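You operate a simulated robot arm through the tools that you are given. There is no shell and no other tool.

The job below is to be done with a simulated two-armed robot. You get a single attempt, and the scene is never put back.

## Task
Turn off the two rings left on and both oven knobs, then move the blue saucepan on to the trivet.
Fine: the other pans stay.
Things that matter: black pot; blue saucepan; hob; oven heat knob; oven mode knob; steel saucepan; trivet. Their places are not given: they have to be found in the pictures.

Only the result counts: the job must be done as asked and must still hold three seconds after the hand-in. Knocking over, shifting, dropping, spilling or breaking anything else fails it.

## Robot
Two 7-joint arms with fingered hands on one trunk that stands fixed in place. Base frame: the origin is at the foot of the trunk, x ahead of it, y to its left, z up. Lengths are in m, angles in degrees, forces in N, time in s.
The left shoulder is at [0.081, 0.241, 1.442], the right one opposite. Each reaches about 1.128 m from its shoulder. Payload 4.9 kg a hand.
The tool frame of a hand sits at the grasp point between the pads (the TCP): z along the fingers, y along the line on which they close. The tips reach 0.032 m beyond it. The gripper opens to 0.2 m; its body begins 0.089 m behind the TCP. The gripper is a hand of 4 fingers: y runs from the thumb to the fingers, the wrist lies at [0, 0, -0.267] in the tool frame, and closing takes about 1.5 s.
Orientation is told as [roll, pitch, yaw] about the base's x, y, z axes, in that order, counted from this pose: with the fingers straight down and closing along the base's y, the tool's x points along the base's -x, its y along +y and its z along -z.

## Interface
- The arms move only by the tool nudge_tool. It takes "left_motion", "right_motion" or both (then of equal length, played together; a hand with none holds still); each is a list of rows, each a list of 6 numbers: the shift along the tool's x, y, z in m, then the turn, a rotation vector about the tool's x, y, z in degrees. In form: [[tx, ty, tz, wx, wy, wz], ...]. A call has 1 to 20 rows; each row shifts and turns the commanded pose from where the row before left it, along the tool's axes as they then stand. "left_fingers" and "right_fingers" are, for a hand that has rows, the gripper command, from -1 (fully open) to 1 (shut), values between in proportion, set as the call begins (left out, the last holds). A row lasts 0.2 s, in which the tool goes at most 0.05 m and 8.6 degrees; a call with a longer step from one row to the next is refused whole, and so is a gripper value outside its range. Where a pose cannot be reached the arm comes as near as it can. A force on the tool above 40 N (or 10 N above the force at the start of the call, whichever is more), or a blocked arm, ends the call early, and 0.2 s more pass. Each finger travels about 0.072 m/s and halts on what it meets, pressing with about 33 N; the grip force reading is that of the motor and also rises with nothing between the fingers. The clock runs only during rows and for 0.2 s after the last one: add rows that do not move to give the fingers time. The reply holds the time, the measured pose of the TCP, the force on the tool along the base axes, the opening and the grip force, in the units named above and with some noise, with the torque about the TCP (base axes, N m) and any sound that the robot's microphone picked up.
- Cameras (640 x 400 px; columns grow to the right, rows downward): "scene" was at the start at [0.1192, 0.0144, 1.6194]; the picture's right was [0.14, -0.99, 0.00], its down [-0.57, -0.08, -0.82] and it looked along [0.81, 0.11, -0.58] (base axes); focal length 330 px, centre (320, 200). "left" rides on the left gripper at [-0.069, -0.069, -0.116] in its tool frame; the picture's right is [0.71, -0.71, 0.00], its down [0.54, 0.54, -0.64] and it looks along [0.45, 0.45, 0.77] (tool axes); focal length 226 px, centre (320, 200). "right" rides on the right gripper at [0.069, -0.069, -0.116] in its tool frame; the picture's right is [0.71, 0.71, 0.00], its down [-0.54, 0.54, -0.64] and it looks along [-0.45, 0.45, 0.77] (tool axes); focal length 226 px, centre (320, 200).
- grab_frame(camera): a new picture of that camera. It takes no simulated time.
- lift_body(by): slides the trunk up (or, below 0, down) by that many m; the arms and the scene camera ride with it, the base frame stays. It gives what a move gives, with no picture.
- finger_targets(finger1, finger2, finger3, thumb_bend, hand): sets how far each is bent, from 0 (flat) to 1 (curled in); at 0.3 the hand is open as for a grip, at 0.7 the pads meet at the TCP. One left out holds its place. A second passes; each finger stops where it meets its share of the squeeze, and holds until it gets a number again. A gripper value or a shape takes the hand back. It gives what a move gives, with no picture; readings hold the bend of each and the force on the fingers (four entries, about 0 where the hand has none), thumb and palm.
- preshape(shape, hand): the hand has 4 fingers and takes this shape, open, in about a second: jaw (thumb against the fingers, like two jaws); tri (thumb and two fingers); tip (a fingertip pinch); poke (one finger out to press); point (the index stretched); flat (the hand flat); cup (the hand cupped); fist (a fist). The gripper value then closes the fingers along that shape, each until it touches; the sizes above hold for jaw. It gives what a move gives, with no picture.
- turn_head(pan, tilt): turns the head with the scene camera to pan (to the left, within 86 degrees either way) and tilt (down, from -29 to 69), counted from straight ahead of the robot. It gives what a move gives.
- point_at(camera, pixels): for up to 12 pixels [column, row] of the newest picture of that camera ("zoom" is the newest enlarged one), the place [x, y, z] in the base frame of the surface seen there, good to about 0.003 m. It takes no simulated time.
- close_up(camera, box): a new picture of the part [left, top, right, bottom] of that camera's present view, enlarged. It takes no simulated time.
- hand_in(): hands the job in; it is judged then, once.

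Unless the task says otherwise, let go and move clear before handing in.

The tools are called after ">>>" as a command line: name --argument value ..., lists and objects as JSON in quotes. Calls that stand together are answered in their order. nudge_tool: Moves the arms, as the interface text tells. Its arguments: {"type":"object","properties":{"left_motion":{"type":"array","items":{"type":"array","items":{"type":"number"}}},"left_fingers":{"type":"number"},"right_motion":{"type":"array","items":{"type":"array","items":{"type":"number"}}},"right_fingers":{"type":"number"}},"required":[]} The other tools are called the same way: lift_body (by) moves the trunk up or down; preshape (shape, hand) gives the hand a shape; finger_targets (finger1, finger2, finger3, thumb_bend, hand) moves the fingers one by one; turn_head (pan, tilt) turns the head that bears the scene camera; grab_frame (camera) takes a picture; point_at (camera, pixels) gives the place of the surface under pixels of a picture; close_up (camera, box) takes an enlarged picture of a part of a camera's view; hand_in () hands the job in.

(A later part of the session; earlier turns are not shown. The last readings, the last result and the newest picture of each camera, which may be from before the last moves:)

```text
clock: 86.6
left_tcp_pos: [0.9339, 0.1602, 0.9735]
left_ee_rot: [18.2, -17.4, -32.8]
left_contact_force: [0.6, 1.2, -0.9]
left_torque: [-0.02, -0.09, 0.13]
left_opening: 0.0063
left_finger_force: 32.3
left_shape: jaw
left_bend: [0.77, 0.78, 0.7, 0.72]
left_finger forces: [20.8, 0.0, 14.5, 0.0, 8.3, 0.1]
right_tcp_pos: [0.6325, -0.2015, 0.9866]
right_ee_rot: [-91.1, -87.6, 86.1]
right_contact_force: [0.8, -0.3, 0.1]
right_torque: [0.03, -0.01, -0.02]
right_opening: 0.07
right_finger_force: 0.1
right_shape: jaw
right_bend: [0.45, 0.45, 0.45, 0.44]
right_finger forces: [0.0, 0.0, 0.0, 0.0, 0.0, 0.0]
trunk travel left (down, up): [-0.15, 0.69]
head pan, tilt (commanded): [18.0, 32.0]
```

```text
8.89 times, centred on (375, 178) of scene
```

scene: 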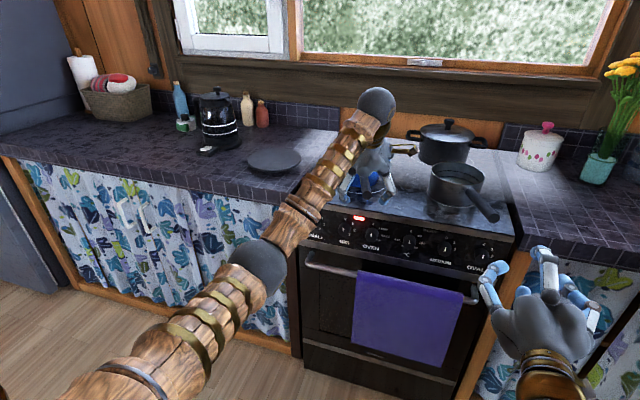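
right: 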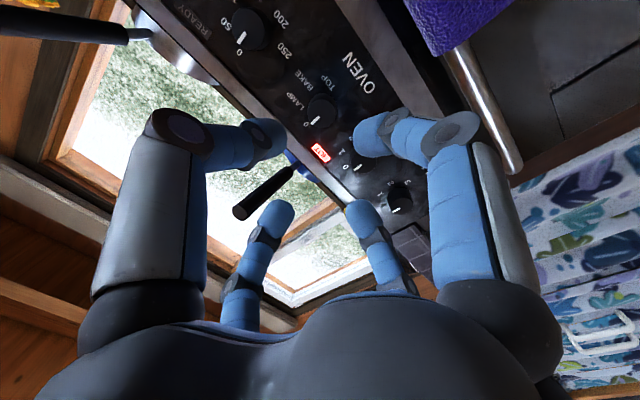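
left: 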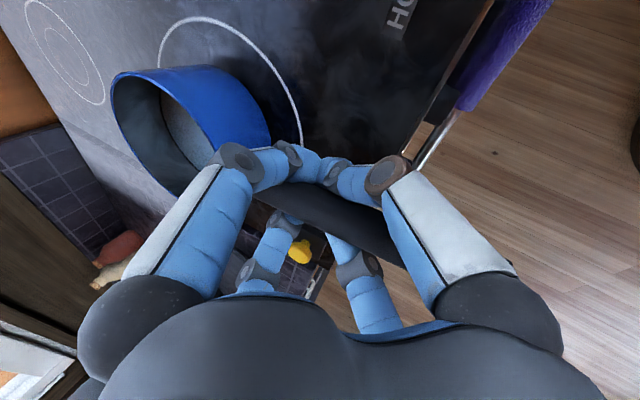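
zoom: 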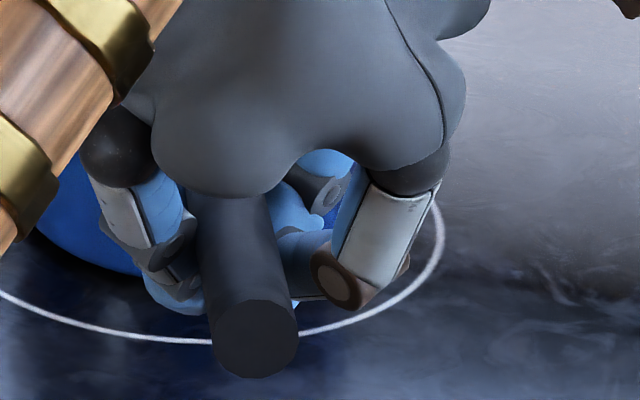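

The close-up shows the fingertips curled under the handle (a loose cage), not a pinch, because the handle sat too far back from the tips. I'll open, back off along the approach axis, and reduce the tilt to 10° so the tips can pinch the handle sides.

>>> nudge_tool --left_motion '[[0, 0, 0, 0, 0, 0], [0, 0, 0, 0, 0, 0], [0, 0, 0, 0, 0, 0], [0, 0, 0, 0, 0, 0], [0, 0, 0, 0, 0, 0], [0, 0, 0, 0, 0, 0], [0, 0, 0, 0, 0, 0]]' --left_fingers -0.2

>>> nudge_tool --left_motion '[[0, 0, -0.025, 0, 0, 0], [0, 0, -0.03, 0, 0, 0], [0, 0, -0.03, 0, 0, 0], [0, 0, -0.02, 0, 0, 0], [0, 0, 0, 5.3, 5.3, 0], [0, 0, 0, 5.3, 5.3, 0], [0, 0, 0, 0, 0, 0]]'

>>> grab_frame --camera "left"

>>> grab_frame --camera "scene"

```text
clock: 88.2
left_tcp_pos: [0.9324, 0.1611, 0.9722]
left_ee_rot: [18.3, -17.4, -32.8]
left_contact_force: [-0.1, 0.4, 0.0]
left_torque: [-0.02, -0.02, 0.0]
left_opening: 0.1196
left_finger_force: 0.1
left_shape: jaw
left_bend: [0.34, 0.34, 0.34, 0.32]
left_finger forces: [0.0, 0.1, 0.1, 0.0, 0.0, 0.0]
right_tcp_pos: [0.6319, -0.2004, 0.9861]
right_ee_rot: [-91.6, -87.5, 86.6]
right_contact_force: [-0.4, 0.6, 0.5]
right_torque: [-0.01, -0.03, -0.01]
right_opening: 0.0698
right_finger_force: 0.1
right_shape: jaw
right_bend: [0.45, 0.45, 0.45, 0.44]
right_finger forces: [0.0, 0.0, 0.0, 0.1, 0.0, 0.0]
trunk travel left (down, up): [-0.15, 0.69]
head pan, tilt (commanded): [18.0, 32.0]
```

```text
clock: 89.8
left_tcp_pos: [0.893, 0.1483, 1.0677]
left_ee_rot: [7.1, -7.1, -30.3]
left_contact_force: [0.1, 1.3, -0.7]
left_torque: [0.0, 0.03, 0.0]
left_opening: 0.1196
left_finger_force: 0.0
left_shape: jaw
left_bend: [0.34, 0.34, 0.34, 0.32]
left_finger forces: [0.0, 0.0, 0.1, 0.0, 0.0, 0.0]
right_tcp_pos: [0.6324, -0.2017, 0.9868]
right_ee_rot: [-91.4, -87.6, 86.4]
right_contact_force: [0.0, -0.2, -1.2]
right_torque: [0.02, 0.0, -0.01]
right_opening: 0.07
right_finger_force: 0.0
right_shape: jaw
right_bend: [0.45, 0.45, 0.45, 0.44]
right_finger forces: [0.0, 0.0, 0.0, 0.1, 0.0, 0.0]
trunk travel left (down, up): [-0.15, 0.69]
head pan, tilt (commanded): [18.0, 32.0]
```

```text
taken
```

left: 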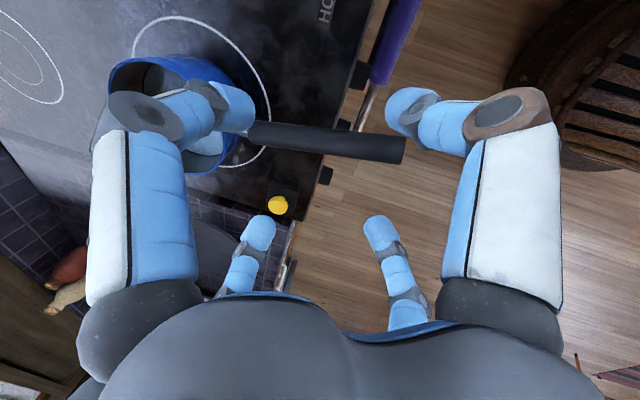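

```text
taken
```

scene: 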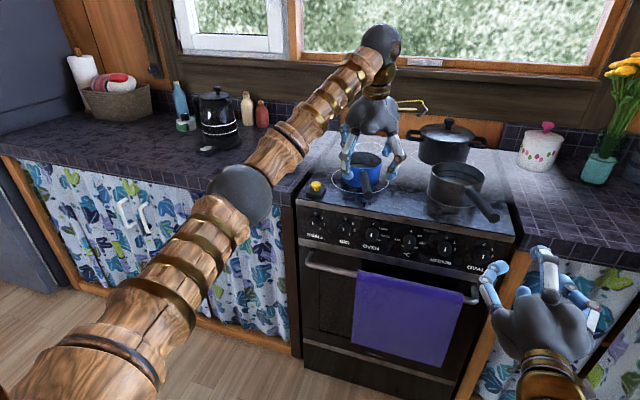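

I'm back above the handle with a 10° tilt; the handle spans (250,130) to (405,150) in the hand view. I'll re-measure the handle and pan rim to see whether it shifted, and the level of the contents.

>>> point_at --camera "left" --pixels '[[260, 132], [290, 136], [320, 140], [350, 144], [380, 147], [320, 131], [320, 149], [400, 150], [205, 145], [155, 80], [112, 90], [235, 85]]'

>>> close_up --camera "scene" --box '[325, 140, 405, 205]'

>>> point_at --camera "zoom" --pixels '[[320, 225], [318, 240], [325, 260], [290, 195], [300, 205], [330, 340], [300, 160], [280, 165]]'

```text
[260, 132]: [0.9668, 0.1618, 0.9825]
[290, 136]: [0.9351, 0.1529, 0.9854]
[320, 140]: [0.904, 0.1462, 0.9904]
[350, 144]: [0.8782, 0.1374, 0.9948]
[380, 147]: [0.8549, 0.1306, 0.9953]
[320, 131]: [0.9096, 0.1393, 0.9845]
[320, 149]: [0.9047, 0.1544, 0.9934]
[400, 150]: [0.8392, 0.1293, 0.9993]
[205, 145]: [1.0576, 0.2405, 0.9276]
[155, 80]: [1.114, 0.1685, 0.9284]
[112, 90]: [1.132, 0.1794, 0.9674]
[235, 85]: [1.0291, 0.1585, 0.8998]
```

```text
6.15 times, centred on (365, 172) of scene
```

zoom: 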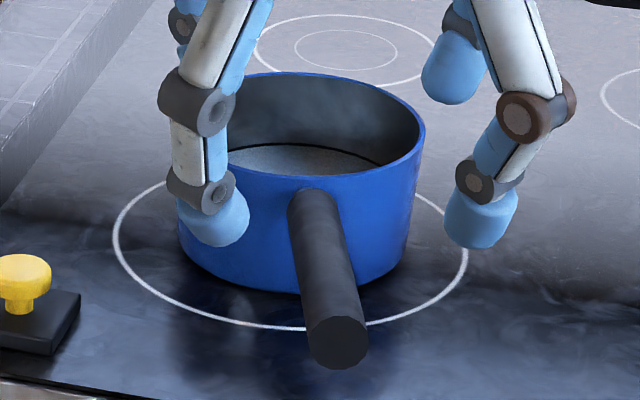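

```text
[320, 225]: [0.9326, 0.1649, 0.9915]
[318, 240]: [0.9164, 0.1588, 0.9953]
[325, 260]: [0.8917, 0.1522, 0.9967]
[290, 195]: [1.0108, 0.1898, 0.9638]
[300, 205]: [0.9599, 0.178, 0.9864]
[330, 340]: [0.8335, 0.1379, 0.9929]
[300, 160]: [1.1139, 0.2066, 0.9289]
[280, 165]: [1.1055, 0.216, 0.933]
```

The pan moved only about 1–2 mm; its contents are at z≈0.929, 4 cm below the rim. I'll approach so the handle sits about 18 mm beyond the tool point, where the fingertips can pinch it.

>>> nudge_tool --left_motion '[[-0.0058, 0.0061, 0.005, 0, 0, 0], [-0.0058, 0.0061, 0.015, 0, 0, 0], [-0.0058, 0.0062, 0.02, 0, 0, 0], [0, 0, 0.02, 0, 0, 0], [0, 0, 0.0183, 0, 0, 0], [0, 0, 0, 0, 0, 0]]'

>>> grab_frame --camera "left"

>>> close_up --camera "scene" --box '[325, 140, 405, 205]'

```text
clock: 91.2
left_tcp_pos: [0.9298, 0.1603, 0.9982]
left_ee_rot: [7.1, -7.1, -30.5]
left_contact_force: [0.1, -0.4, 0.0]
left_torque: [-0.02, -0.03, 0.03]
left_opening: 0.1198
left_finger_force: 0.0
left_shape: jaw
left_bend: [0.34, 0.34, 0.34, 0.32]
left_finger forces: [0.1, 0.1, 0.0, 0.0, 0.1, 0.1]
right_tcp_pos: [0.6307, -0.2004, 0.987]
right_ee_rot: [-92.0, -87.6, 87.0]
right_contact_force: [-0.4, 0.8, -0.1]
right_torque: [-0.01, -0.01, -0.01]
right_opening: 0.0699
right_finger_force: 0.0
right_shape: jaw
right_bend: [0.45, 0.45, 0.45, 0.44]
right_finger forces: [0.0, 0.0, 0.0, 0.1, 0.1, 0.1]
trunk travel left (down, up): [-0.15, 0.69]
head pan, tilt (commanded): [18.0, 32.0]
```

```text
taken
```

left: 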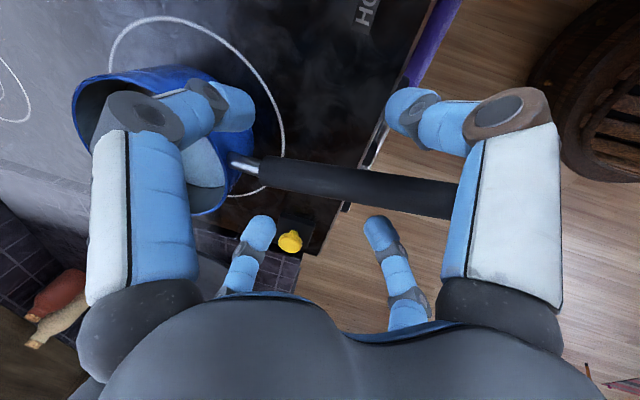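

```text
6.15 times, centred on (365, 172) of scene
```

zoom: 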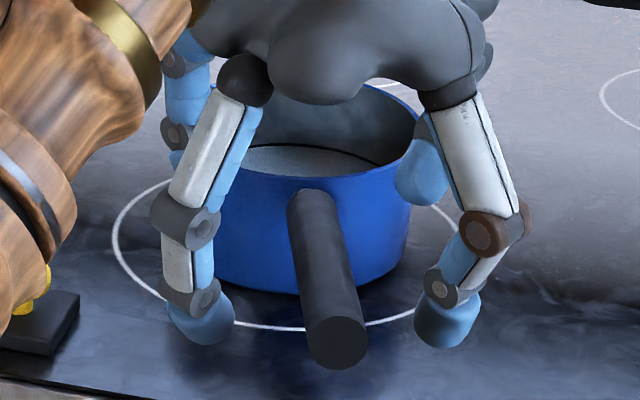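

The handle now sits at (320,178), midway between the four fingertips and about 20 mm beyond the tool point. I'll close and check the grip.

>>> nudge_tool --left_motion '[[0, 0, 0, 0, 0, 0], [0, 0, 0, 0, 0, 0], [0, 0, 0, 0, 0, 0], [0, 0, 0, 0, 0, 0], [0, 0, 0, 0, 0, 0], [0, 0, 0, 0, 0, 0], [0, 0, 0, 0, 0, 0], [0, 0, 0, 0, 0, 0]]' --left_fingers 1.0

>>> grab_frame --camera "left"

>>> close_up --camera "scene" --box '[325, 140, 405, 205]'

```text
clock: 93.0
left_tcp_pos: [0.9315, 0.16, 0.9972]
left_ee_rot: [7.1, -6.9, -30.4]
left_contact_force: [1.2, 0.7, 0.0]
left_torque: [0.02, -0.23, 0.1]
left_opening: 0.0337
left_finger_force: 33.2
left_shape: jaw
left_bend: [0.79, 0.57, 0.57, 0.56]
left_finger forces: [21.3, 23.2, 22.6, 0.1, 23.6, 0.1]
right_tcp_pos: [0.6325, -0.2006, 0.9867]
right_ee_rot: [-91.1, -87.6, 86.2]
right_contact_force: [0.6, -0.4, 0.1]
right_torque: [-0.02, 0.03, 0.02]
right_opening: 0.0702
right_finger_force: 0.1
right_shape: jaw
right_bend: [0.45, 0.45, 0.45, 0.44]
right_finger forces: [0.1, 0.2, 0.0, 0.0, 0.0, 0.0]
trunk travel left (down, up): [-0.15, 0.69]
head pan, tilt (commanded): [18.0, 32.0]
```

```text
taken
```

left: 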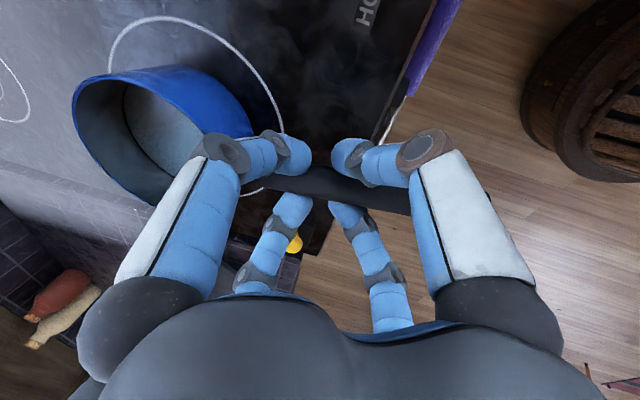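

```text
6.15 times, centred on (365, 172) of scene
```

zoom: 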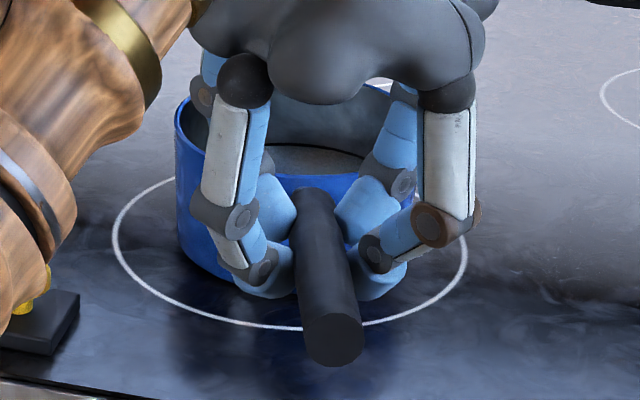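

Now all four fingers press the handle sides (~22 N each, opening 0.034 m). I'll test-lift by 10 mm and check the load and the pan's tilt.

>>> nudge_tool --left_motion '[[-0.0006, 0.0006, -0.005, 0, 0, 0], [-0.0006, 0.0006, -0.005, 0, 0, 0], [0, 0, 0, 0, 0, 0], [0, 0, 0, 0, 0, 0]]'

>>> grab_frame --camera "left"

>>> close_up --camera "scene" --box '[325, 140, 405, 205]'

```text
clock: 94.0
left_tcp_pos: [0.9305, 0.1599, 1.0067]
left_ee_rot: [7.1, -7.0, -30.4]
left_contact_force: [0.0, 0.0, -3.8]
left_torque: [0.0, 0.19, 0.05]
left_opening: 0.0334
left_finger_force: 32.9
left_shape: jaw
left_bend: [0.79, 0.57, 0.79, 0.56]
left_finger forces: [19.0, 21.0, 23.2, 0.1, 24.1, 0.0]
right_tcp_pos: [0.6337, -0.2014, 0.987]
right_ee_rot: [-90.8, -87.7, 86.0]
right_contact_force: [0.0, 0.6, -0.2]
right_torque: [0.0, -0.02, 0.01]
right_opening: 0.0699
right_finger_force: 0.1
right_shape: jaw
right_bend: [0.45, 0.45, 0.45, 0.44]
right_finger forces: [0.1, 0.1, 0.1, 0.1, 0.0, 0.0]
trunk travel left (down, up): [-0.15, 0.69]
head pan, tilt (commanded): [18.0, 32.0]
```

```text
taken
```

left: 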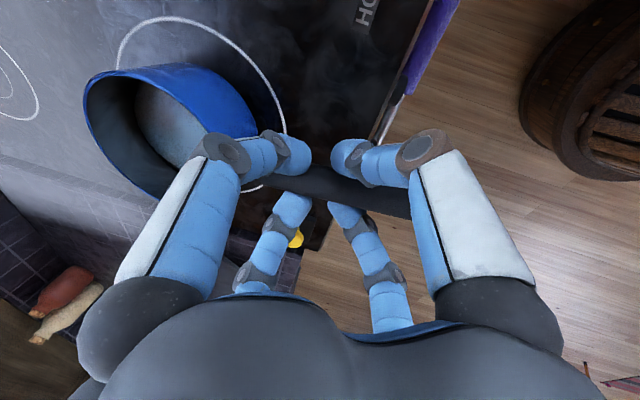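

```text
6.15 times, centred on (365, 172) of scene
```

zoom: 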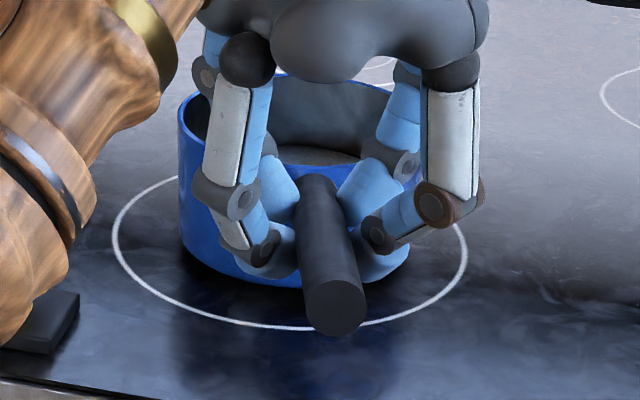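

The load is about 3.8 N with only 0.19 N·m: the pan pivots about its far edge (tilt ≈3°) as the handle turns slightly in the grip. I'll lift another 10 mm to see whether the grip takes up the moment.

>>> nudge_tool --left_motion '[[-0.0006, 0.0006, -0.005, 0, 0, 0], [-0.0006, 0.0006, -0.005, 0, 0, 0], [0, 0, 0, 0, 0, 0], [0, 0, 0, 0, 0, 0]]'

>>> grab_frame --camera "left"

>>> close_up --camera "scene" --box '[325, 140, 405, 205]'

```text
clock: 95.0
left_tcp_pos: [0.9301, 0.1581, 1.0166]
left_ee_rot: [7.1, -7.0, -30.5]
left_contact_force: [-0.1, -0.1, -3.2]
left_torque: [-0.06, 0.27, 0.06]
left_opening: 0.0338
left_finger_force: 32.9
left_shape: jaw
left_bend: [0.79, 0.57, 0.79, 0.56]
left_finger forces: [19.6, 19.9, 23.7, 0.0, 24.2, 0.0]
right_tcp_pos: [0.633, -0.201, 0.9863]
right_ee_rot: [-91.0, -87.6, 86.1]
right_contact_force: [0.3, 0.1, -0.3]
right_torque: [-0.02, 0.01, -0.02]
right_opening: 0.0697
right_finger_force: 0.0
right_shape: jaw
right_bend: [0.45, 0.45, 0.45, 0.44]
right_finger forces: [0.0, 0.0, 0.0, 0.0, 0.0, 0.0]
trunk travel left (down, up): [-0.15, 0.69]
head pan, tilt (commanded): [18.0, 32.0]
```

```text
taken
```

left: 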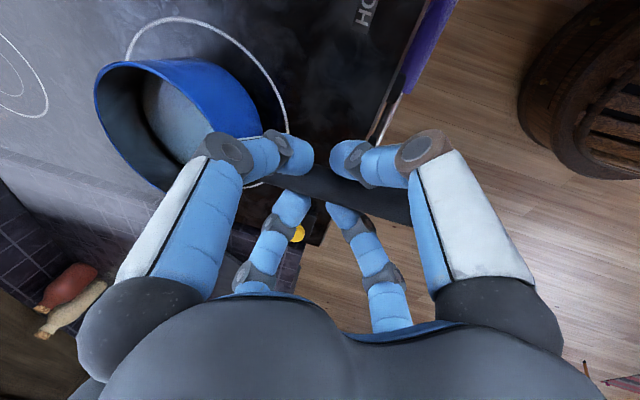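

```text
6.15 times, centred on (365, 172) of scene
```

zoom: 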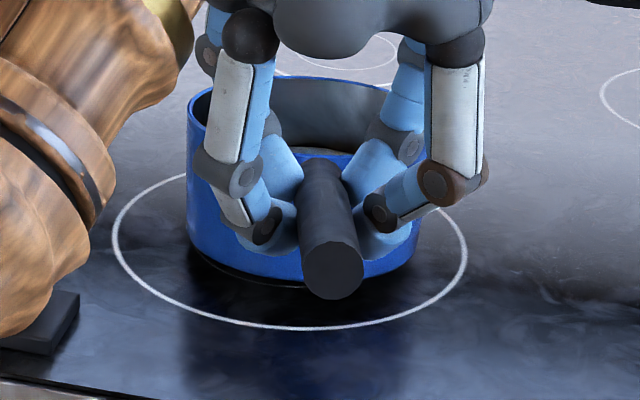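

The pan keeps pivoting in the fingertip pinch (only 0.27 N·m carried), so this grip cannot hold it level. I'll set it back down, open, and retreat; then I'll use a steeper 45° hand so the fingers hook under the handle while the palm's lower edge bears on the handle's rear.

>>> nudge_tool --left_motion '[[0.0006, -0.0006, 0.005, 0, 0, 0], [0.0006, -0.0006, 0.005, 0, 0, 0], [0.0006, -0.0006, 0.005, 0, 0, 0], [0.0006, -0.0006, 0.005, 0, 0, 0], [0, 0, 0, 0, 0, 0], [0, 0, 0, 0, 0, 0]]'

>>> close_up --camera "scene" --box '[325, 140, 405, 205]'

```text
clock: 96.4
left_tcp_pos: [0.9303, 0.1592, 0.9977]
left_ee_rot: [7.0, -7.1, -30.4]
left_contact_force: [-2.9, 0.4, 0.6]
left_torque: [0.01, -0.42, 0.06]
left_opening: 0.0331
left_finger_force: 32.6
left_shape: jaw
left_bend: [0.79, 0.79, 0.57, 0.56]
left_finger forces: [26.0, 24.9, 23.6, 0.0, 22.9, 0.0]
right_tcp_pos: [0.6322, -0.2021, 0.986]
right_ee_rot: [-92.1, -87.6, 87.0]
right_contact_force: [-0.1, -0.5, -0.2]
right_torque: [0.0, 0.03, 0.02]
right_opening: 0.07
right_finger_force: 0.0
right_shape: jaw
right_bend: [0.45, 0.45, 0.45, 0.44]
right_finger forces: [0.1, 0.0, 0.0, 0.0, 0.1, 0.0]
trunk travel left (down, up): [-0.15, 0.69]
head pan, tilt (commanded): [18.0, 32.0]
```

```text
6.15 times, centred on (365, 172) of scene
```

zoom: 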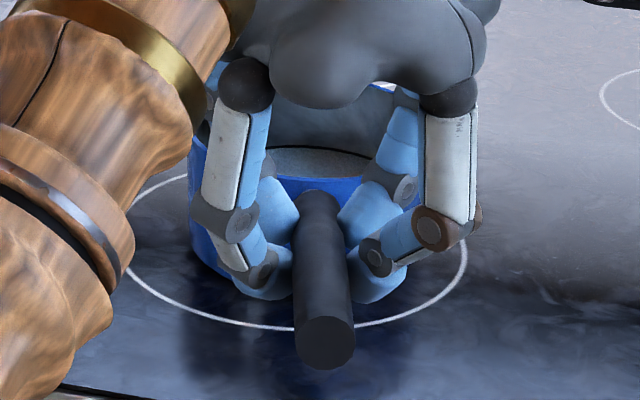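

The pan is back down on the hob. I'll open the fingers, then retreat upward along the tool axis.

>>> nudge_tool --left_motion '[[0, 0, 0, 0, 0, 0], [0, 0, 0, 0, 0, 0], [0, 0, 0, 0, 0, 0], [0, 0, 0, 0, 0, 0], [0, 0, 0, 0, 0, 0], [0, 0, 0, 0, 0, 0], [0, 0, -0.02, 0, 0, 0], [0, 0, -0.03, 0, 0, 0], [0, 0, -0.03, 0, 0, 0], [0, 0, 0, 0, 0, 0]]' --left_fingers -0.2

>>> grab_frame --camera "left"

>>> close_up --camera "scene" --box '[325, 140, 405, 205]'

```text
clock: 98.6
left_tcp_pos: [0.9155, 0.1555, 1.0783]
left_ee_rot: [7.1, -7.0, -30.5]
left_contact_force: [-0.3, 0.7, -0.7]
left_torque: [0.01, -0.01, -0.02]
left_opening: 0.1196
left_finger_force: 0.0
left_shape: jaw
left_bend: [0.34, 0.34, 0.34, 0.32]
left_finger forces: [0.1, 0.0, 0.1, 0.1, 0.0, 0.0]
right_tcp_pos: [0.6329, -0.2015, 0.9851]
right_ee_rot: [-90.6, -87.7, 85.7]
right_contact_force: [0.2, -0.8, -0.3]
right_torque: [-0.03, 0.04, 0.0]
right_opening: 0.0701
right_finger_force: 0.0
right_shape: jaw
right_bend: [0.45, 0.45, 0.45, 0.44]
right_finger forces: [0.1, 0.0, 0.0, 0.0, 0.0, 0.0]
trunk travel left (down, up): [-0.15, 0.69]
head pan, tilt (commanded): [18.0, 32.0]
```

```text
taken
```

left: 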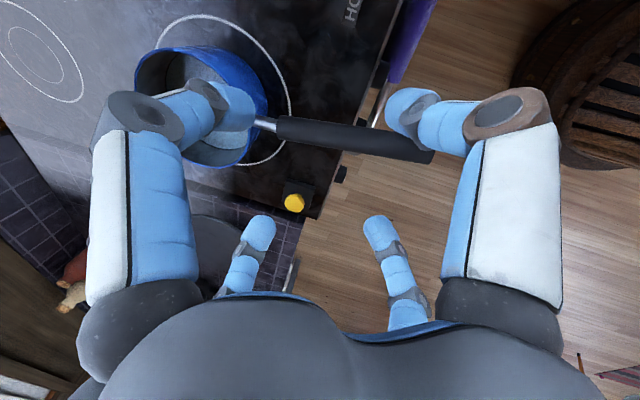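

```text
6.15 times, centred on (365, 172) of scene
```

zoom: 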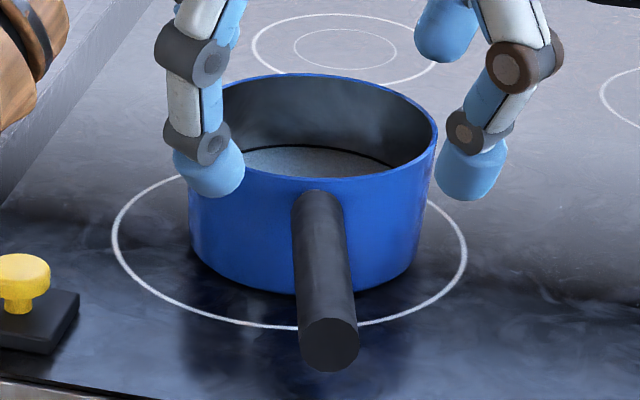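

The pan sits flat, shifted about 8 mm to the right. I'll re-measure the rim and the handle.

>>> point_at --camera "zoom" --pixels '[[318, 178], [192, 135], [434, 130], [310, 78], [325, 215], [323, 240], [326, 270], [328, 300], [329, 345], [315, 200], [310, 160]]'

>>> point_at --camera "left" --pixels '[[290, 125], [320, 132], [350, 138], [380, 144], [410, 150], [320, 122], [320, 142], [380, 133], [380, 154], [428, 154], [268, 122]]'

```text
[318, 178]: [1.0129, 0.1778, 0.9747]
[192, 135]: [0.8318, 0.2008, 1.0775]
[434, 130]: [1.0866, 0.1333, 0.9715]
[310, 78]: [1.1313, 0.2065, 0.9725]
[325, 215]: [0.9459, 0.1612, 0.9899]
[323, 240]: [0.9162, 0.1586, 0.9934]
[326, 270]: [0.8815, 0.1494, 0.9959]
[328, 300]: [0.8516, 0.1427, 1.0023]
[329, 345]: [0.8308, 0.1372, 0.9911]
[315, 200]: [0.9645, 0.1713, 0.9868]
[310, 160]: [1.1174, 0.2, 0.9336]
```

```text
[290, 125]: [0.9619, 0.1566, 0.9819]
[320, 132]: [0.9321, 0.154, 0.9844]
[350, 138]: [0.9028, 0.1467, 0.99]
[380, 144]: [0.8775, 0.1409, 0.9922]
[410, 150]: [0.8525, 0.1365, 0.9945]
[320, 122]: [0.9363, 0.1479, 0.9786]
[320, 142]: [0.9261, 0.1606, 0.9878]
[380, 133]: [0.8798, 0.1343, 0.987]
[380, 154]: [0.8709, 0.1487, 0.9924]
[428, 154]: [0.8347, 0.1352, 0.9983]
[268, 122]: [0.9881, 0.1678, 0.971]
```

The handle now runs from (0.831, 0.137, 0.991) toward the pan centre (1.072, 0.192), yaw 13°. I'll tilt the hand to 45° about the handle's lateral axis, set the opening to 0.10 m and move to the new pre-grasp.

>>> nudge_tool --left_motion '[[0, 0, 0, 0.25, -0.25, 1.97], [0, 0, 0, -4.95, -4.95, 0], [0, 0, 0, -4.95, -4.95, 0], [0, 0, 0, -4.95, -4.95, 0], [0, 0, 0, -4.95, -4.95, 0], [0, 0, 0, -4.95, -4.95, 0], [0, 0, 0, 0, 0, 0]]' --left_fingers 0.0

>>> grab_frame --camera "left"

>>> grab_frame --camera "scene"

```text
clock: 100.2
left_tcp_pos: [0.9155, 0.1544, 1.0762]
left_ee_rot: [35.4, -30.2, -41.8]
left_contact_force: [-0.1, -0.1, 0.7]
left_torque: [0.03, -0.01, 0.01]
left_opening: 0.1006
left_finger_force: 0.0
left_shape: jaw
left_bend: [0.38, 0.38, 0.38, 0.36]
left_finger forces: [0.0, 0.0, 0.0, 0.1, 0.1, 0.0]
right_tcp_pos: [0.6321, -0.2014, 0.9876]
right_ee_rot: [-91.6, -87.6, 86.6]
right_contact_force: [0.6, 0.2, -1.0]
right_torque: [-0.02, 0.03, -0.03]
right_opening: 0.0704
right_finger_force: 0.1
right_shape: jaw
right_bend: [0.45, 0.45, 0.45, 0.44]
right_finger forces: [0.1, 0.0, 0.0, 0.1, 0.0, 0.0]
trunk travel left (down, up): [-0.15, 0.69]
head pan, tilt (commanded): [18.0, 32.0]
```

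```text
taken
```

left: 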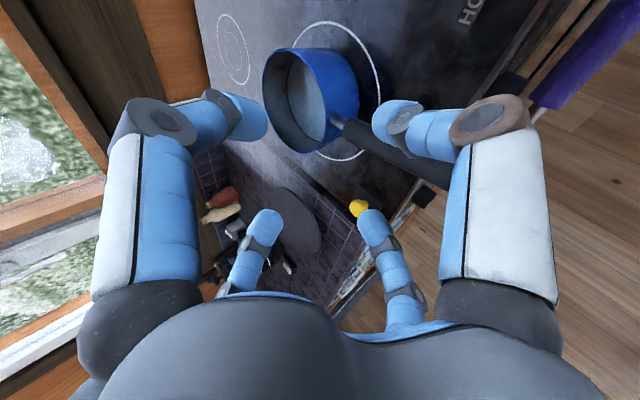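

```text
taken
```

scene: 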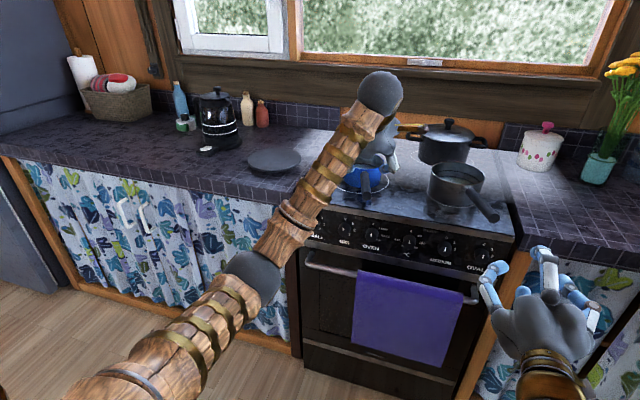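

The tool axis is (0.69, 0.16, -0.70) as planned. I'll move down-back to the pre-grasp point and view again.

>>> nudge_tool --left_motion '[[0.0194, -0.0182, 0.0035, 0, 0, 0], [0.0194, -0.0182, 0.0035, 0, 0, 0], [0, 0, 0, 0, 0, 0]]'

>>> grab_frame --camera "left"

>>> close_up --camera "scene" --box '[310, 90, 440, 210]'

```text
clock: 101.0
left_tcp_pos: [0.8843, 0.1497, 1.0319]
left_ee_rot: [35.2, -30.0, -41.7]
left_contact_force: [-0.3, 0.1, 0.6]
left_torque: [0.01, 0.01, -0.01]
left_opening: 0.1004
left_finger_force: 0.0
left_shape: jaw
left_bend: [0.38, 0.38, 0.38, 0.36]
left_finger forces: [0.0, 0.1, 0.0, 0.0, 0.0, 0.0]
right_tcp_pos: [0.6331, -0.2017, 0.987]
right_ee_rot: [-91.5, -87.5, 86.5]
right_contact_force: [0.3, -0.3, 0.9]
right_torque: [0.0, 0.0, 0.03]
right_opening: 0.0699
right_finger_force: 0.0
right_shape: jaw
right_bend: [0.45, 0.45, 0.45, 0.44]
right_finger forces: [0.1, 0.1, 0.0, 0.0, 0.0, 0.0]
trunk travel left (down, up): [-0.15, 0.69]
head pan, tilt (commanded): [18.0, 32.0]
```

```text
taken
```

left: 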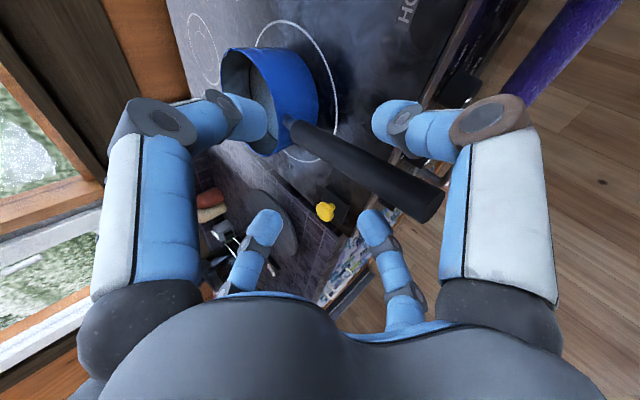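

```text
3.33 times, centred on (375, 150) of scene
```

zoom: 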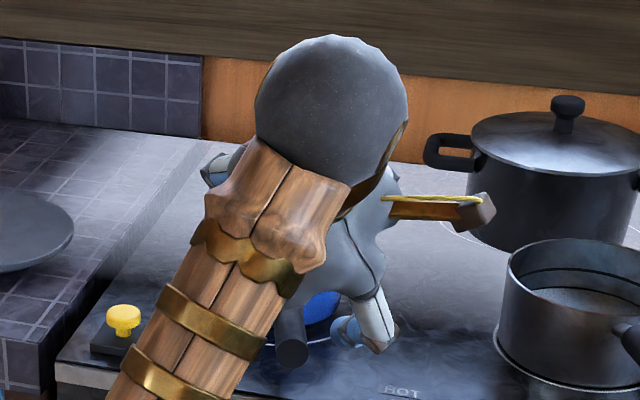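

The handle line crosses the predicted target pixel (320,141), so alignment is good. I'll advance 0.088 m along the tool axis in small steps.

>>> nudge_tool --left_motion '[[-0.0001, 0, 0.0147, 0, 0, 0], [-0.0001, 0, 0.0147, 0, 0, 0], [-0.0001, 0, 0.0147, 0, 0, 0], [-0.0001, 0, 0.0147, 0, 0, 0], [-0.0001, 0, 0.0147, 0, 0, 0], [-0.0001, 0, 0.0144, 0, 0, 0], [0, 0, 0, 0, 0, 0]]'

>>> grab_frame --camera "left"

>>> close_up --camera "scene" --box '[310, 90, 440, 210]'

```text
clock: 102.6
left_tcp_pos: [0.9453, 0.1633, 0.9736]
left_ee_rot: [35.3, -30.0, -41.9]
left_contact_force: [-0.5, -0.1, 0.5]
left_torque: [0.01, 0.03, -0.03]
left_opening: 0.1002
left_finger_force: 0.0
left_shape: jaw
left_bend: [0.38, 0.38, 0.38, 0.36]
left_finger forces: [0.0, 0.0, 0.1, 0.0, 0.1, 0.0]
right_tcp_pos: [0.6323, -0.2011, 0.9872]
right_ee_rot: [-91.8, -87.6, 86.8]
right_contact_force: [-0.1, -0.8, 0.4]
right_torque: [-0.03, -0.02, 0.01]
right_opening: 0.07
right_finger_force: 0.0
right_shape: jaw
right_bend: [0.45, 0.45, 0.45, 0.44]
right_finger forces: [0.0, 0.1, 0.0, 0.0, 0.1, 0.1]
trunk travel left (down, up): [-0.15, 0.69]
head pan, tilt (commanded): [18.0, 32.0]
```

```text
taken
```

left: 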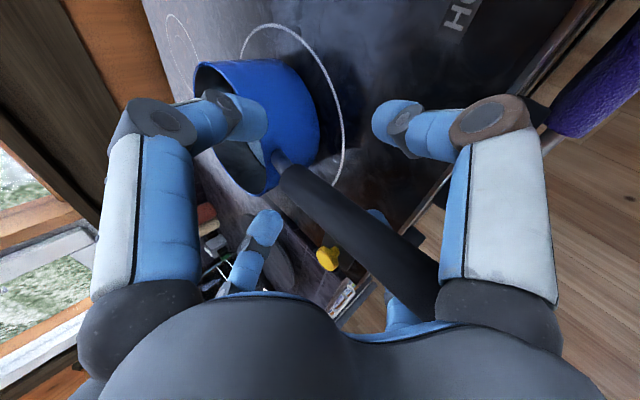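

```text
3.33 times, centred on (375, 150) of scene
```

zoom: 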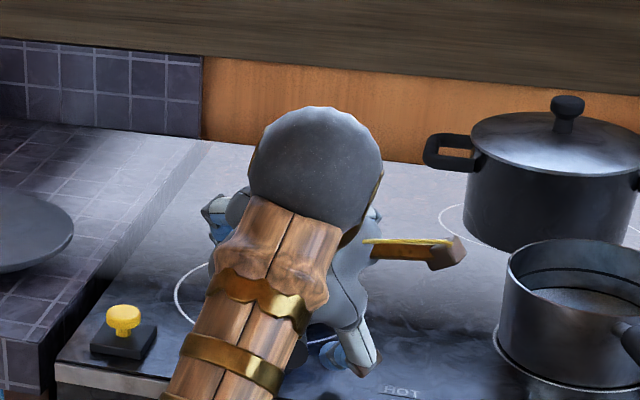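

No contact so far, and the handle runs into the valley between the rear finger bases near (435,300). I'll lower 4 mm and close to hook the fingers under the handle.

>>> nudge_tool --left_motion '[[0.002, -0.002, 0.0028, 0, 0, 0], [0, 0, 0, 0, 0, 0]]'

>>> nudge_tool --left_motion '[[0, 0, 0, 0, 0, 0], [0, 0, 0, 0, 0, 0], [0, 0, 0, 0, 0, 0], [0, 0, 0, 0, 0, 0], [0, 0, 0, 0, 0, 0], [0, 0, 0, 0, 0, 0], [0, 0, 0, 0, 0, 0]]' --left_fingers 1.0

>>> grab_frame --camera "left"

>>> close_up --camera "scene" --box '[325, 140, 405, 205]'

```text
clock: 103.2
left_tcp_pos: [0.9451, 0.1633, 0.9687]
left_ee_rot: [35.2, -30.2, -41.8]
left_contact_force: [-0.6, 0.3, 0.7]
left_torque: [-0.03, 0.11, 0.03]
left_opening: 0.1001
left_finger_force: 0.0
left_shape: jaw
left_bend: [0.38, 0.38, 0.38, 0.36]
left_finger forces: [0.0, 0.1, 0.0, 0.0, 0.0, 0.7]
right_tcp_pos: [0.6316, -0.2004, 0.9866]
right_ee_rot: [-91.6, -87.6, 86.5]
right_contact_force: [-0.4, -0.3, 0.3]
right_torque: [0.01, 0.01, -0.01]
right_opening: 0.0702
right_finger_force: 0.0
right_shape: jaw
right_bend: [0.45, 0.45, 0.45, 0.44]
right_finger forces: [0.0, 0.0, 0.1, 0.0, 0.0, 0.0]
trunk travel left (down, up): [-0.15, 0.69]
head pan, tilt (commanded): [18.0, 32.0]
```

```text
clock: 104.8
left_tcp_pos: [0.9463, 0.1627, 0.9664]
left_ee_rot: [35.2, -29.9, -41.7]
left_contact_force: [0.1, -0.9, -5.2]
left_torque: [-0.13, 0.55, -0.02]
left_opening: 0.003
left_finger_force: 32.7
left_shape: jaw
left_bend: [0.8, 0.79, 0.7, 0.71]
left_finger forces: [16.1, 0.0, 11.3, 0.0, 11.4, 6.9]
right_tcp_pos: [0.6327, -0.2014, 0.9853]
right_ee_rot: [-90.5, -87.6, 85.5]
right_contact_force: [0.8, -0.4, -0.2]
right_torque: [0.05, 0.02, -0.02]
right_opening: 0.07
right_finger_force: 0.0
right_shape: jaw
right_bend: [0.45, 0.45, 0.45, 0.44]
right_finger forces: [0.1, 0.0, 0.0, 0.0, 0.0, 0.0]
trunk travel left (down, up): [-0.15, 0.69]
head pan, tilt (commanded): [18.0, 32.0]
```

```text
taken
```

left: 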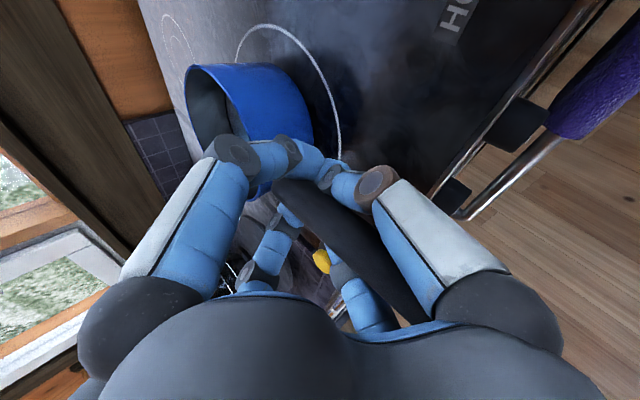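

```text
6.15 times, centred on (365, 172) of scene
```

zoom: 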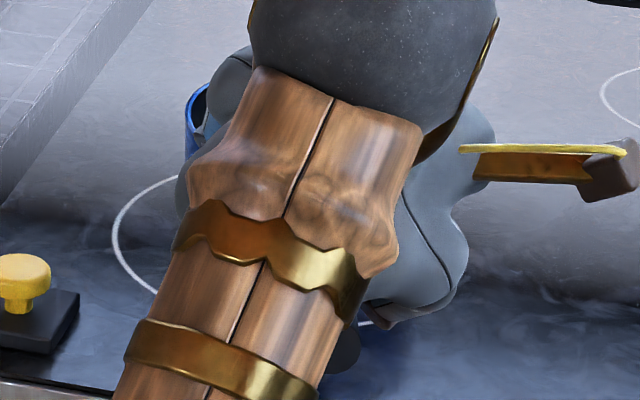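

The palm now reads 6.9 N on the handle's rear while fingers hook beneath (torque 0.55 N·m): the wedge grip is engaged. I'll lift 10 mm and check.

>>> nudge_tool --left_motion '[[-0.0025, 0.0025, -0.0035, 0, 0, 0], [-0.0025, 0.0025, -0.0035, 0, 0, 0], [0, 0, 0, 0, 0, 0], [0, 0, 0, 0, 0, 0]]'

>>> grab_frame --camera "left"

>>> close_up --camera "scene" --box '[325, 120, 425, 205]'

```text
clock: 105.8
left_tcp_pos: [0.9456, 0.1641, 0.9762]
left_ee_rot: [35.2, -30.1, -41.7]
left_contact_force: [0.2, -0.6, -5.1]
left_torque: [-0.15, 0.54, 0.04]
left_opening: 0.0029
left_finger_force: 32.6
left_shape: jaw
left_bend: [0.8, 0.79, 0.7, 0.71]
left_finger forces: [16.0, 0.0, 11.3, 0.1, 11.4, 6.7]
right_tcp_pos: [0.634, -0.2019, 0.9865]
right_ee_rot: [-90.7, -87.5, 85.8]
right_contact_force: [-0.2, 0.2, -0.7]
right_torque: [-0.03, -0.06, 0.03]
right_opening: 0.07
right_finger_force: 0.0
right_shape: jaw
right_bend: [0.45, 0.45, 0.45, 0.44]
right_finger forces: [0.1, 0.0, 0.0, 0.0, 0.1, 0.0]
trunk travel left (down, up): [-0.15, 0.69]
head pan, tilt (commanded): [18.0, 32.0]
```

```text
taken
```

left: 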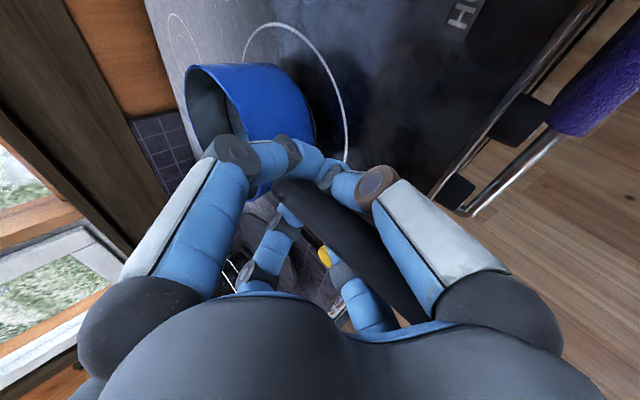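

```text
4.71 times, centred on (375, 162) of scene
```

zoom: 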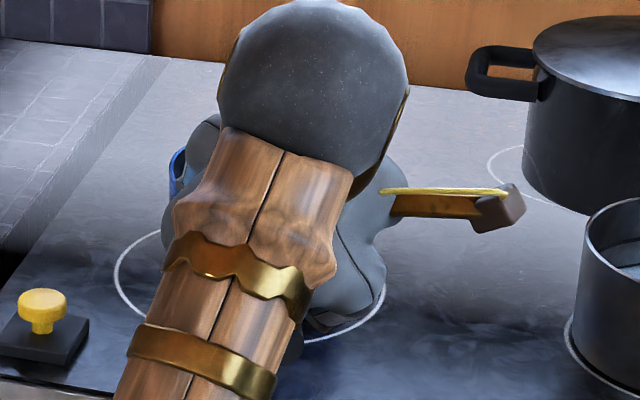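

The pan moves rigidly with the hand and the load stays at 5.1 N with 0.54 N·m, so it's fully carried (about 0.5 kg). I'll check how level it is from rim points before moving further.

>>> point_at --camera "left" --pixels '[[188, 70], [235, 66], [187, 100], [200, 140], [225, 110], [215, 90], [290, 90], [260, 70], [330, 200], [360, 240]]'

>>> close_up --camera "left" --box '[150, 30, 370, 220]'

```text
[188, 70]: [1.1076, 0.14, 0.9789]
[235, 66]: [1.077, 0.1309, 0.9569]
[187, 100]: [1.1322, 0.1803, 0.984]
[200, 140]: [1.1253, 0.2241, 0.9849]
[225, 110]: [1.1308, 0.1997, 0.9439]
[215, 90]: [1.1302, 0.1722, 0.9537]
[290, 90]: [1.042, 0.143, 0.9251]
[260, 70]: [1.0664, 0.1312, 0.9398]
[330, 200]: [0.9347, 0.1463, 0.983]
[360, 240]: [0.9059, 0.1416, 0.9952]
```

```text
2.11 times, centred on (260, 125) of left
```

zoom: 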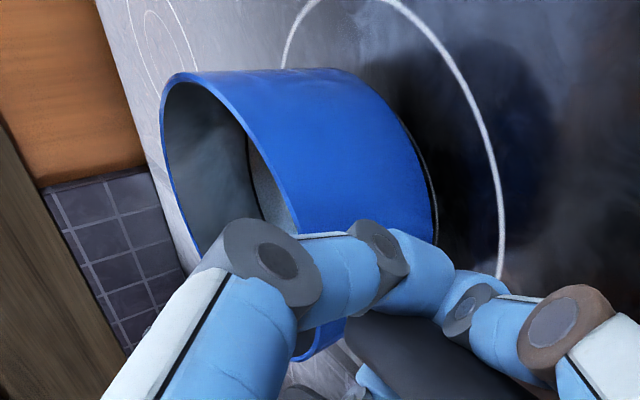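

The rim reads z≈0.979–0.985 all round the visible part, so the pan is nearly level. I'll lift another 50 mm slowly.

>>> nudge_tool --left_motion '[[-0.005, 0.005, -0.0071, 0, 0, 0], [-0.005, 0.005, -0.0071, 0, 0, 0], [-0.005, 0.005, -0.0071, 0, 0, 0], [-0.005, 0.005, -0.0071, 0, 0, 0], [-0.005, 0.005, -0.0071, 0, 0, 0], [0, 0, 0, 0, 0, 0], [0, 0, 0, 0, 0, 0]]'

>>> grab_frame --camera "left"

>>> grab_frame --camera "scene"

```text
clock: 107.4
left_tcp_pos: [0.9447, 0.1628, 1.0261]
left_ee_rot: [35.3, -30.0, -41.7]
left_contact_force: [-0.2, 0.1, -4.8]
left_torque: [-0.12, 0.52, -0.03]
left_opening: 0.003
left_finger_force: 33.2
left_shape: jaw
left_bend: [0.8, 0.79, 0.7, 0.71]
left_finger forces: [16.2, 0.1, 11.2, 0.0, 11.4, 6.8]
right_tcp_pos: [0.633, -0.202, 0.9865]
right_ee_rot: [-90.7, -87.7, 85.7]
right_contact_force: [-0.7, -0.6, 0.2]
right_torque: [0.03, -0.03, -0.01]
right_opening: 0.07
right_finger_force: 0.1
right_shape: jaw
right_bend: [0.45, 0.45, 0.45, 0.44]
right_finger forces: [0.1, 0.1, 0.1, 0.0, 0.0, 0.0]
trunk travel left (down, up): [-0.15, 0.69]
head pan, tilt (commanded): [18.0, 32.0]
```

```text
taken
```

left: 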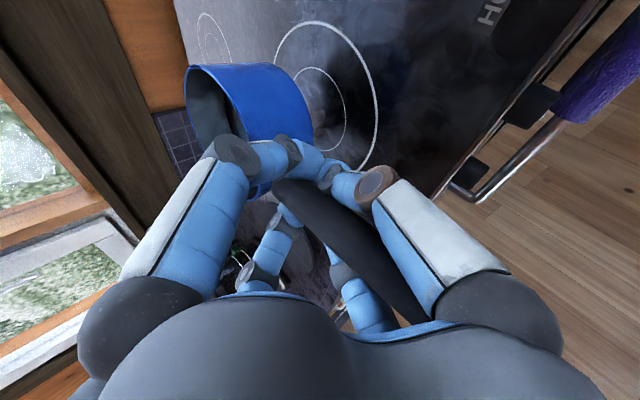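

```text
taken
```

scene: 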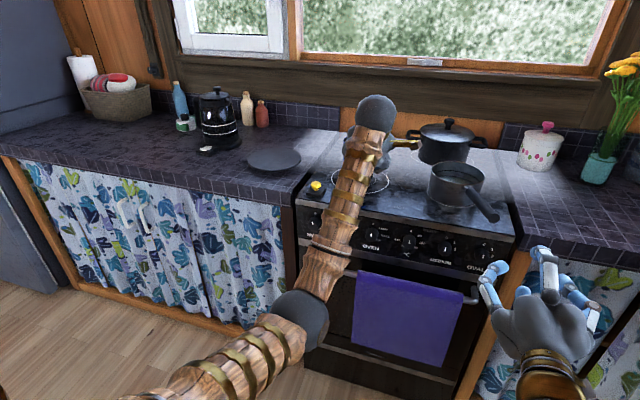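

The load is steady at 4.8 N and the pan keeps its place in the grip. I'll carry it left in two stages, first half way.

>>> nudge_tool --left_motion '[[0.0107, 0.0161, 0.0038, 0, 0, 0], [0.0107, 0.0161, 0.0038, 0, 0, 0], [0.0107, 0.0161, 0.0038, 0, 0, 0], [0.0107, 0.0161, 0.0038, 0, 0, 0], [0.0107, 0.0161, 0.0038, 0, 0, 0], [0.0107, 0.0161, 0.0038, 0, 0, 0], [0.0107, 0.0161, 0.0038, 0, 0, 0], [0.0107, 0.0161, 0.0038, 0, 0, 0], [0, 0, 0, 0, 0, 0]]'

>>> grab_frame --camera "left"

>>> grab_frame --camera "scene"

```text
clock: 109.4
left_tcp_pos: [0.9528, 0.3212, 1.0252]
left_ee_rot: [35.4, -30.0, -41.7]
left_contact_force: [-0.4, 0.4, -4.8]
left_torque: [-0.12, 0.53, 0.03]
left_opening: 0.0029
left_finger_force: 32.8
left_shape: jaw
left_bend: [0.8, 0.79, 0.7, 0.71]
left_finger forces: [16.4, 0.0, 10.9, 0.0, 11.1, 6.5]
right_tcp_pos: [0.6329, -0.2014, 0.986]
right_ee_rot: [-90.7, -87.5, 85.7]
right_contact_force: [0.5, -0.2, -0.4]
right_torque: [-0.01, 0.02, 0.02]
right_opening: 0.0701
right_finger_force: 0.0
right_shape: jaw
right_bend: [0.45, 0.45, 0.45, 0.44]
right_finger forces: [0.1, 0.1, 0.0, 0.0, 0.1, 0.0]
trunk travel left (down, up): [-0.15, 0.69]
head pan, tilt (commanded): [18.0, 32.0]
```

```text
taken
```

left: 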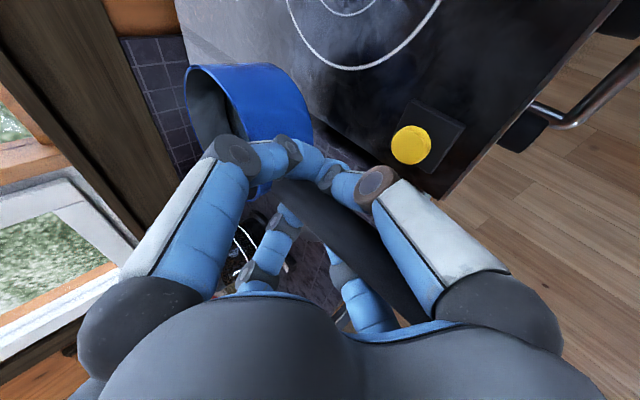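

```text
taken
```

scene: 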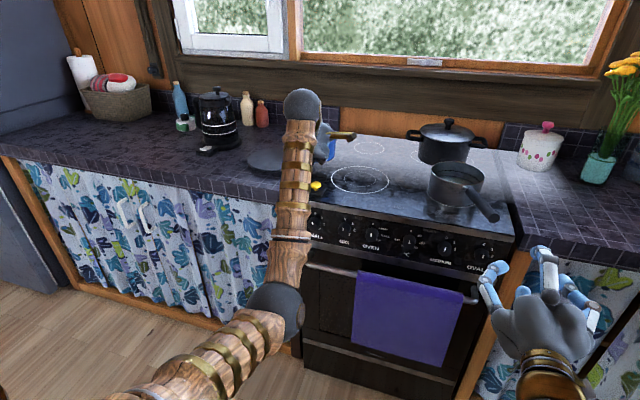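

The pan is steady with the yellow knob safely passed at (410,145) in the hand view. I'll carry it the second half over the trivet.

>>> nudge_tool --left_motion '[[0.0107, 0.0161, 0.0038, 0, 0, 0], [0.0107, 0.0161, 0.0038, 0, 0, 0], [0.0107, 0.0161, 0.0038, 0, 0, 0], [0.0107, 0.0161, 0.0038, 0, 0, 0], [0.0107, 0.0161, 0.0038, 0, 0, 0], [0.0107, 0.0161, 0.0038, 0, 0, 0], [0.0107, 0.0161, 0.0038, 0, 0, 0], [0.0107, 0.0161, 0.0038, 0, 0, 0], [0, 0, 0, 0, 0, 0]]'

>>> turn_head --pan 28 --tilt 32

>>> grab_frame --camera "left"

>>> grab_frame --camera "scene"

```text
clock: 111.4
left_tcp_pos: [0.9614, 0.4794, 1.0273]
left_ee_rot: [35.2, -29.9, -41.8]
left_contact_force: [-0.8, -0.1, -5.9]
left_torque: [-0.15, 0.59, -0.02]
left_opening: 0.0028
left_finger_force: 32.9
left_shape: jaw
left_bend: [0.8, 0.79, 0.7, 0.71]
left_finger forces: [16.6, 0.1, 10.9, 0.0, 10.9, 6.4]
right_tcp_pos: [0.6337, -0.2014, 0.9863]
right_ee_rot: [-90.7, -87.6, 85.6]
right_contact_force: [-0.1, 0.0, 0.2]
right_torque: [0.03, 0.0, 0.03]
right_opening: 0.0699
right_finger_force: 0.1
right_shape: jaw
right_bend: [0.45, 0.45, 0.45, 0.44]
right_finger forces: [0.0, 0.0, 0.0, 0.0, 0.0, 0.0]
trunk travel left (down, up): [-0.15, 0.69]
head pan, tilt (commanded): [18.0, 32.0]
```

```text
clock: 112.1
left_tcp_pos: [0.9619, 0.479, 1.0275]
left_ee_rot: [35.2, -30.1, -41.7]
left_contact_force: [-0.1, -0.6, -5.7]
left_torque: [-0.16, 0.56, 0.01]
left_opening: 0.0028
left_finger_force: 32.3
left_shape: jaw
left_bend: [0.8, 0.79, 0.7, 0.71]
left_finger forces: [16.6, 0.0, 10.8, 0.1, 11.0, 6.3]
right_tcp_pos: [0.6324, -0.2009, 0.9858]
right_ee_rot: [-90.6, -87.6, 85.7]
right_contact_force: [-0.1, 0.0, 0.3]
right_torque: [-0.01, -0.01, 0.01]
right_opening: 0.0701
right_finger_force: 0.1
right_shape: jaw
right_bend: [0.45, 0.45, 0.45, 0.44]
right_finger forces: [0.0, 0.0, 0.0, 0.1, 0.0, 0.0]
trunk travel left (down, up): [-0.15, 0.69]
head pan, tilt (commanded): [28.0, 32.0]
```

```text
taken
```

left: 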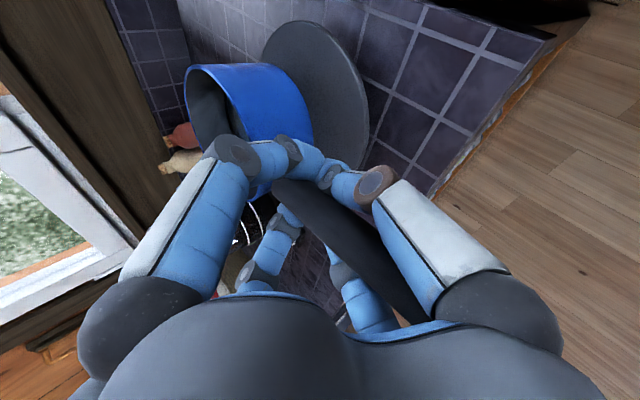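

```text
taken
```

scene: 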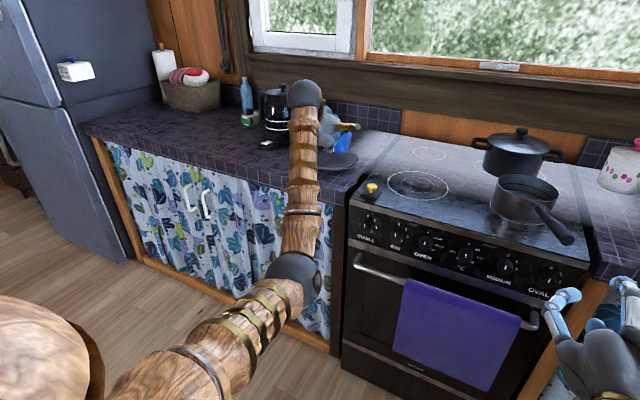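

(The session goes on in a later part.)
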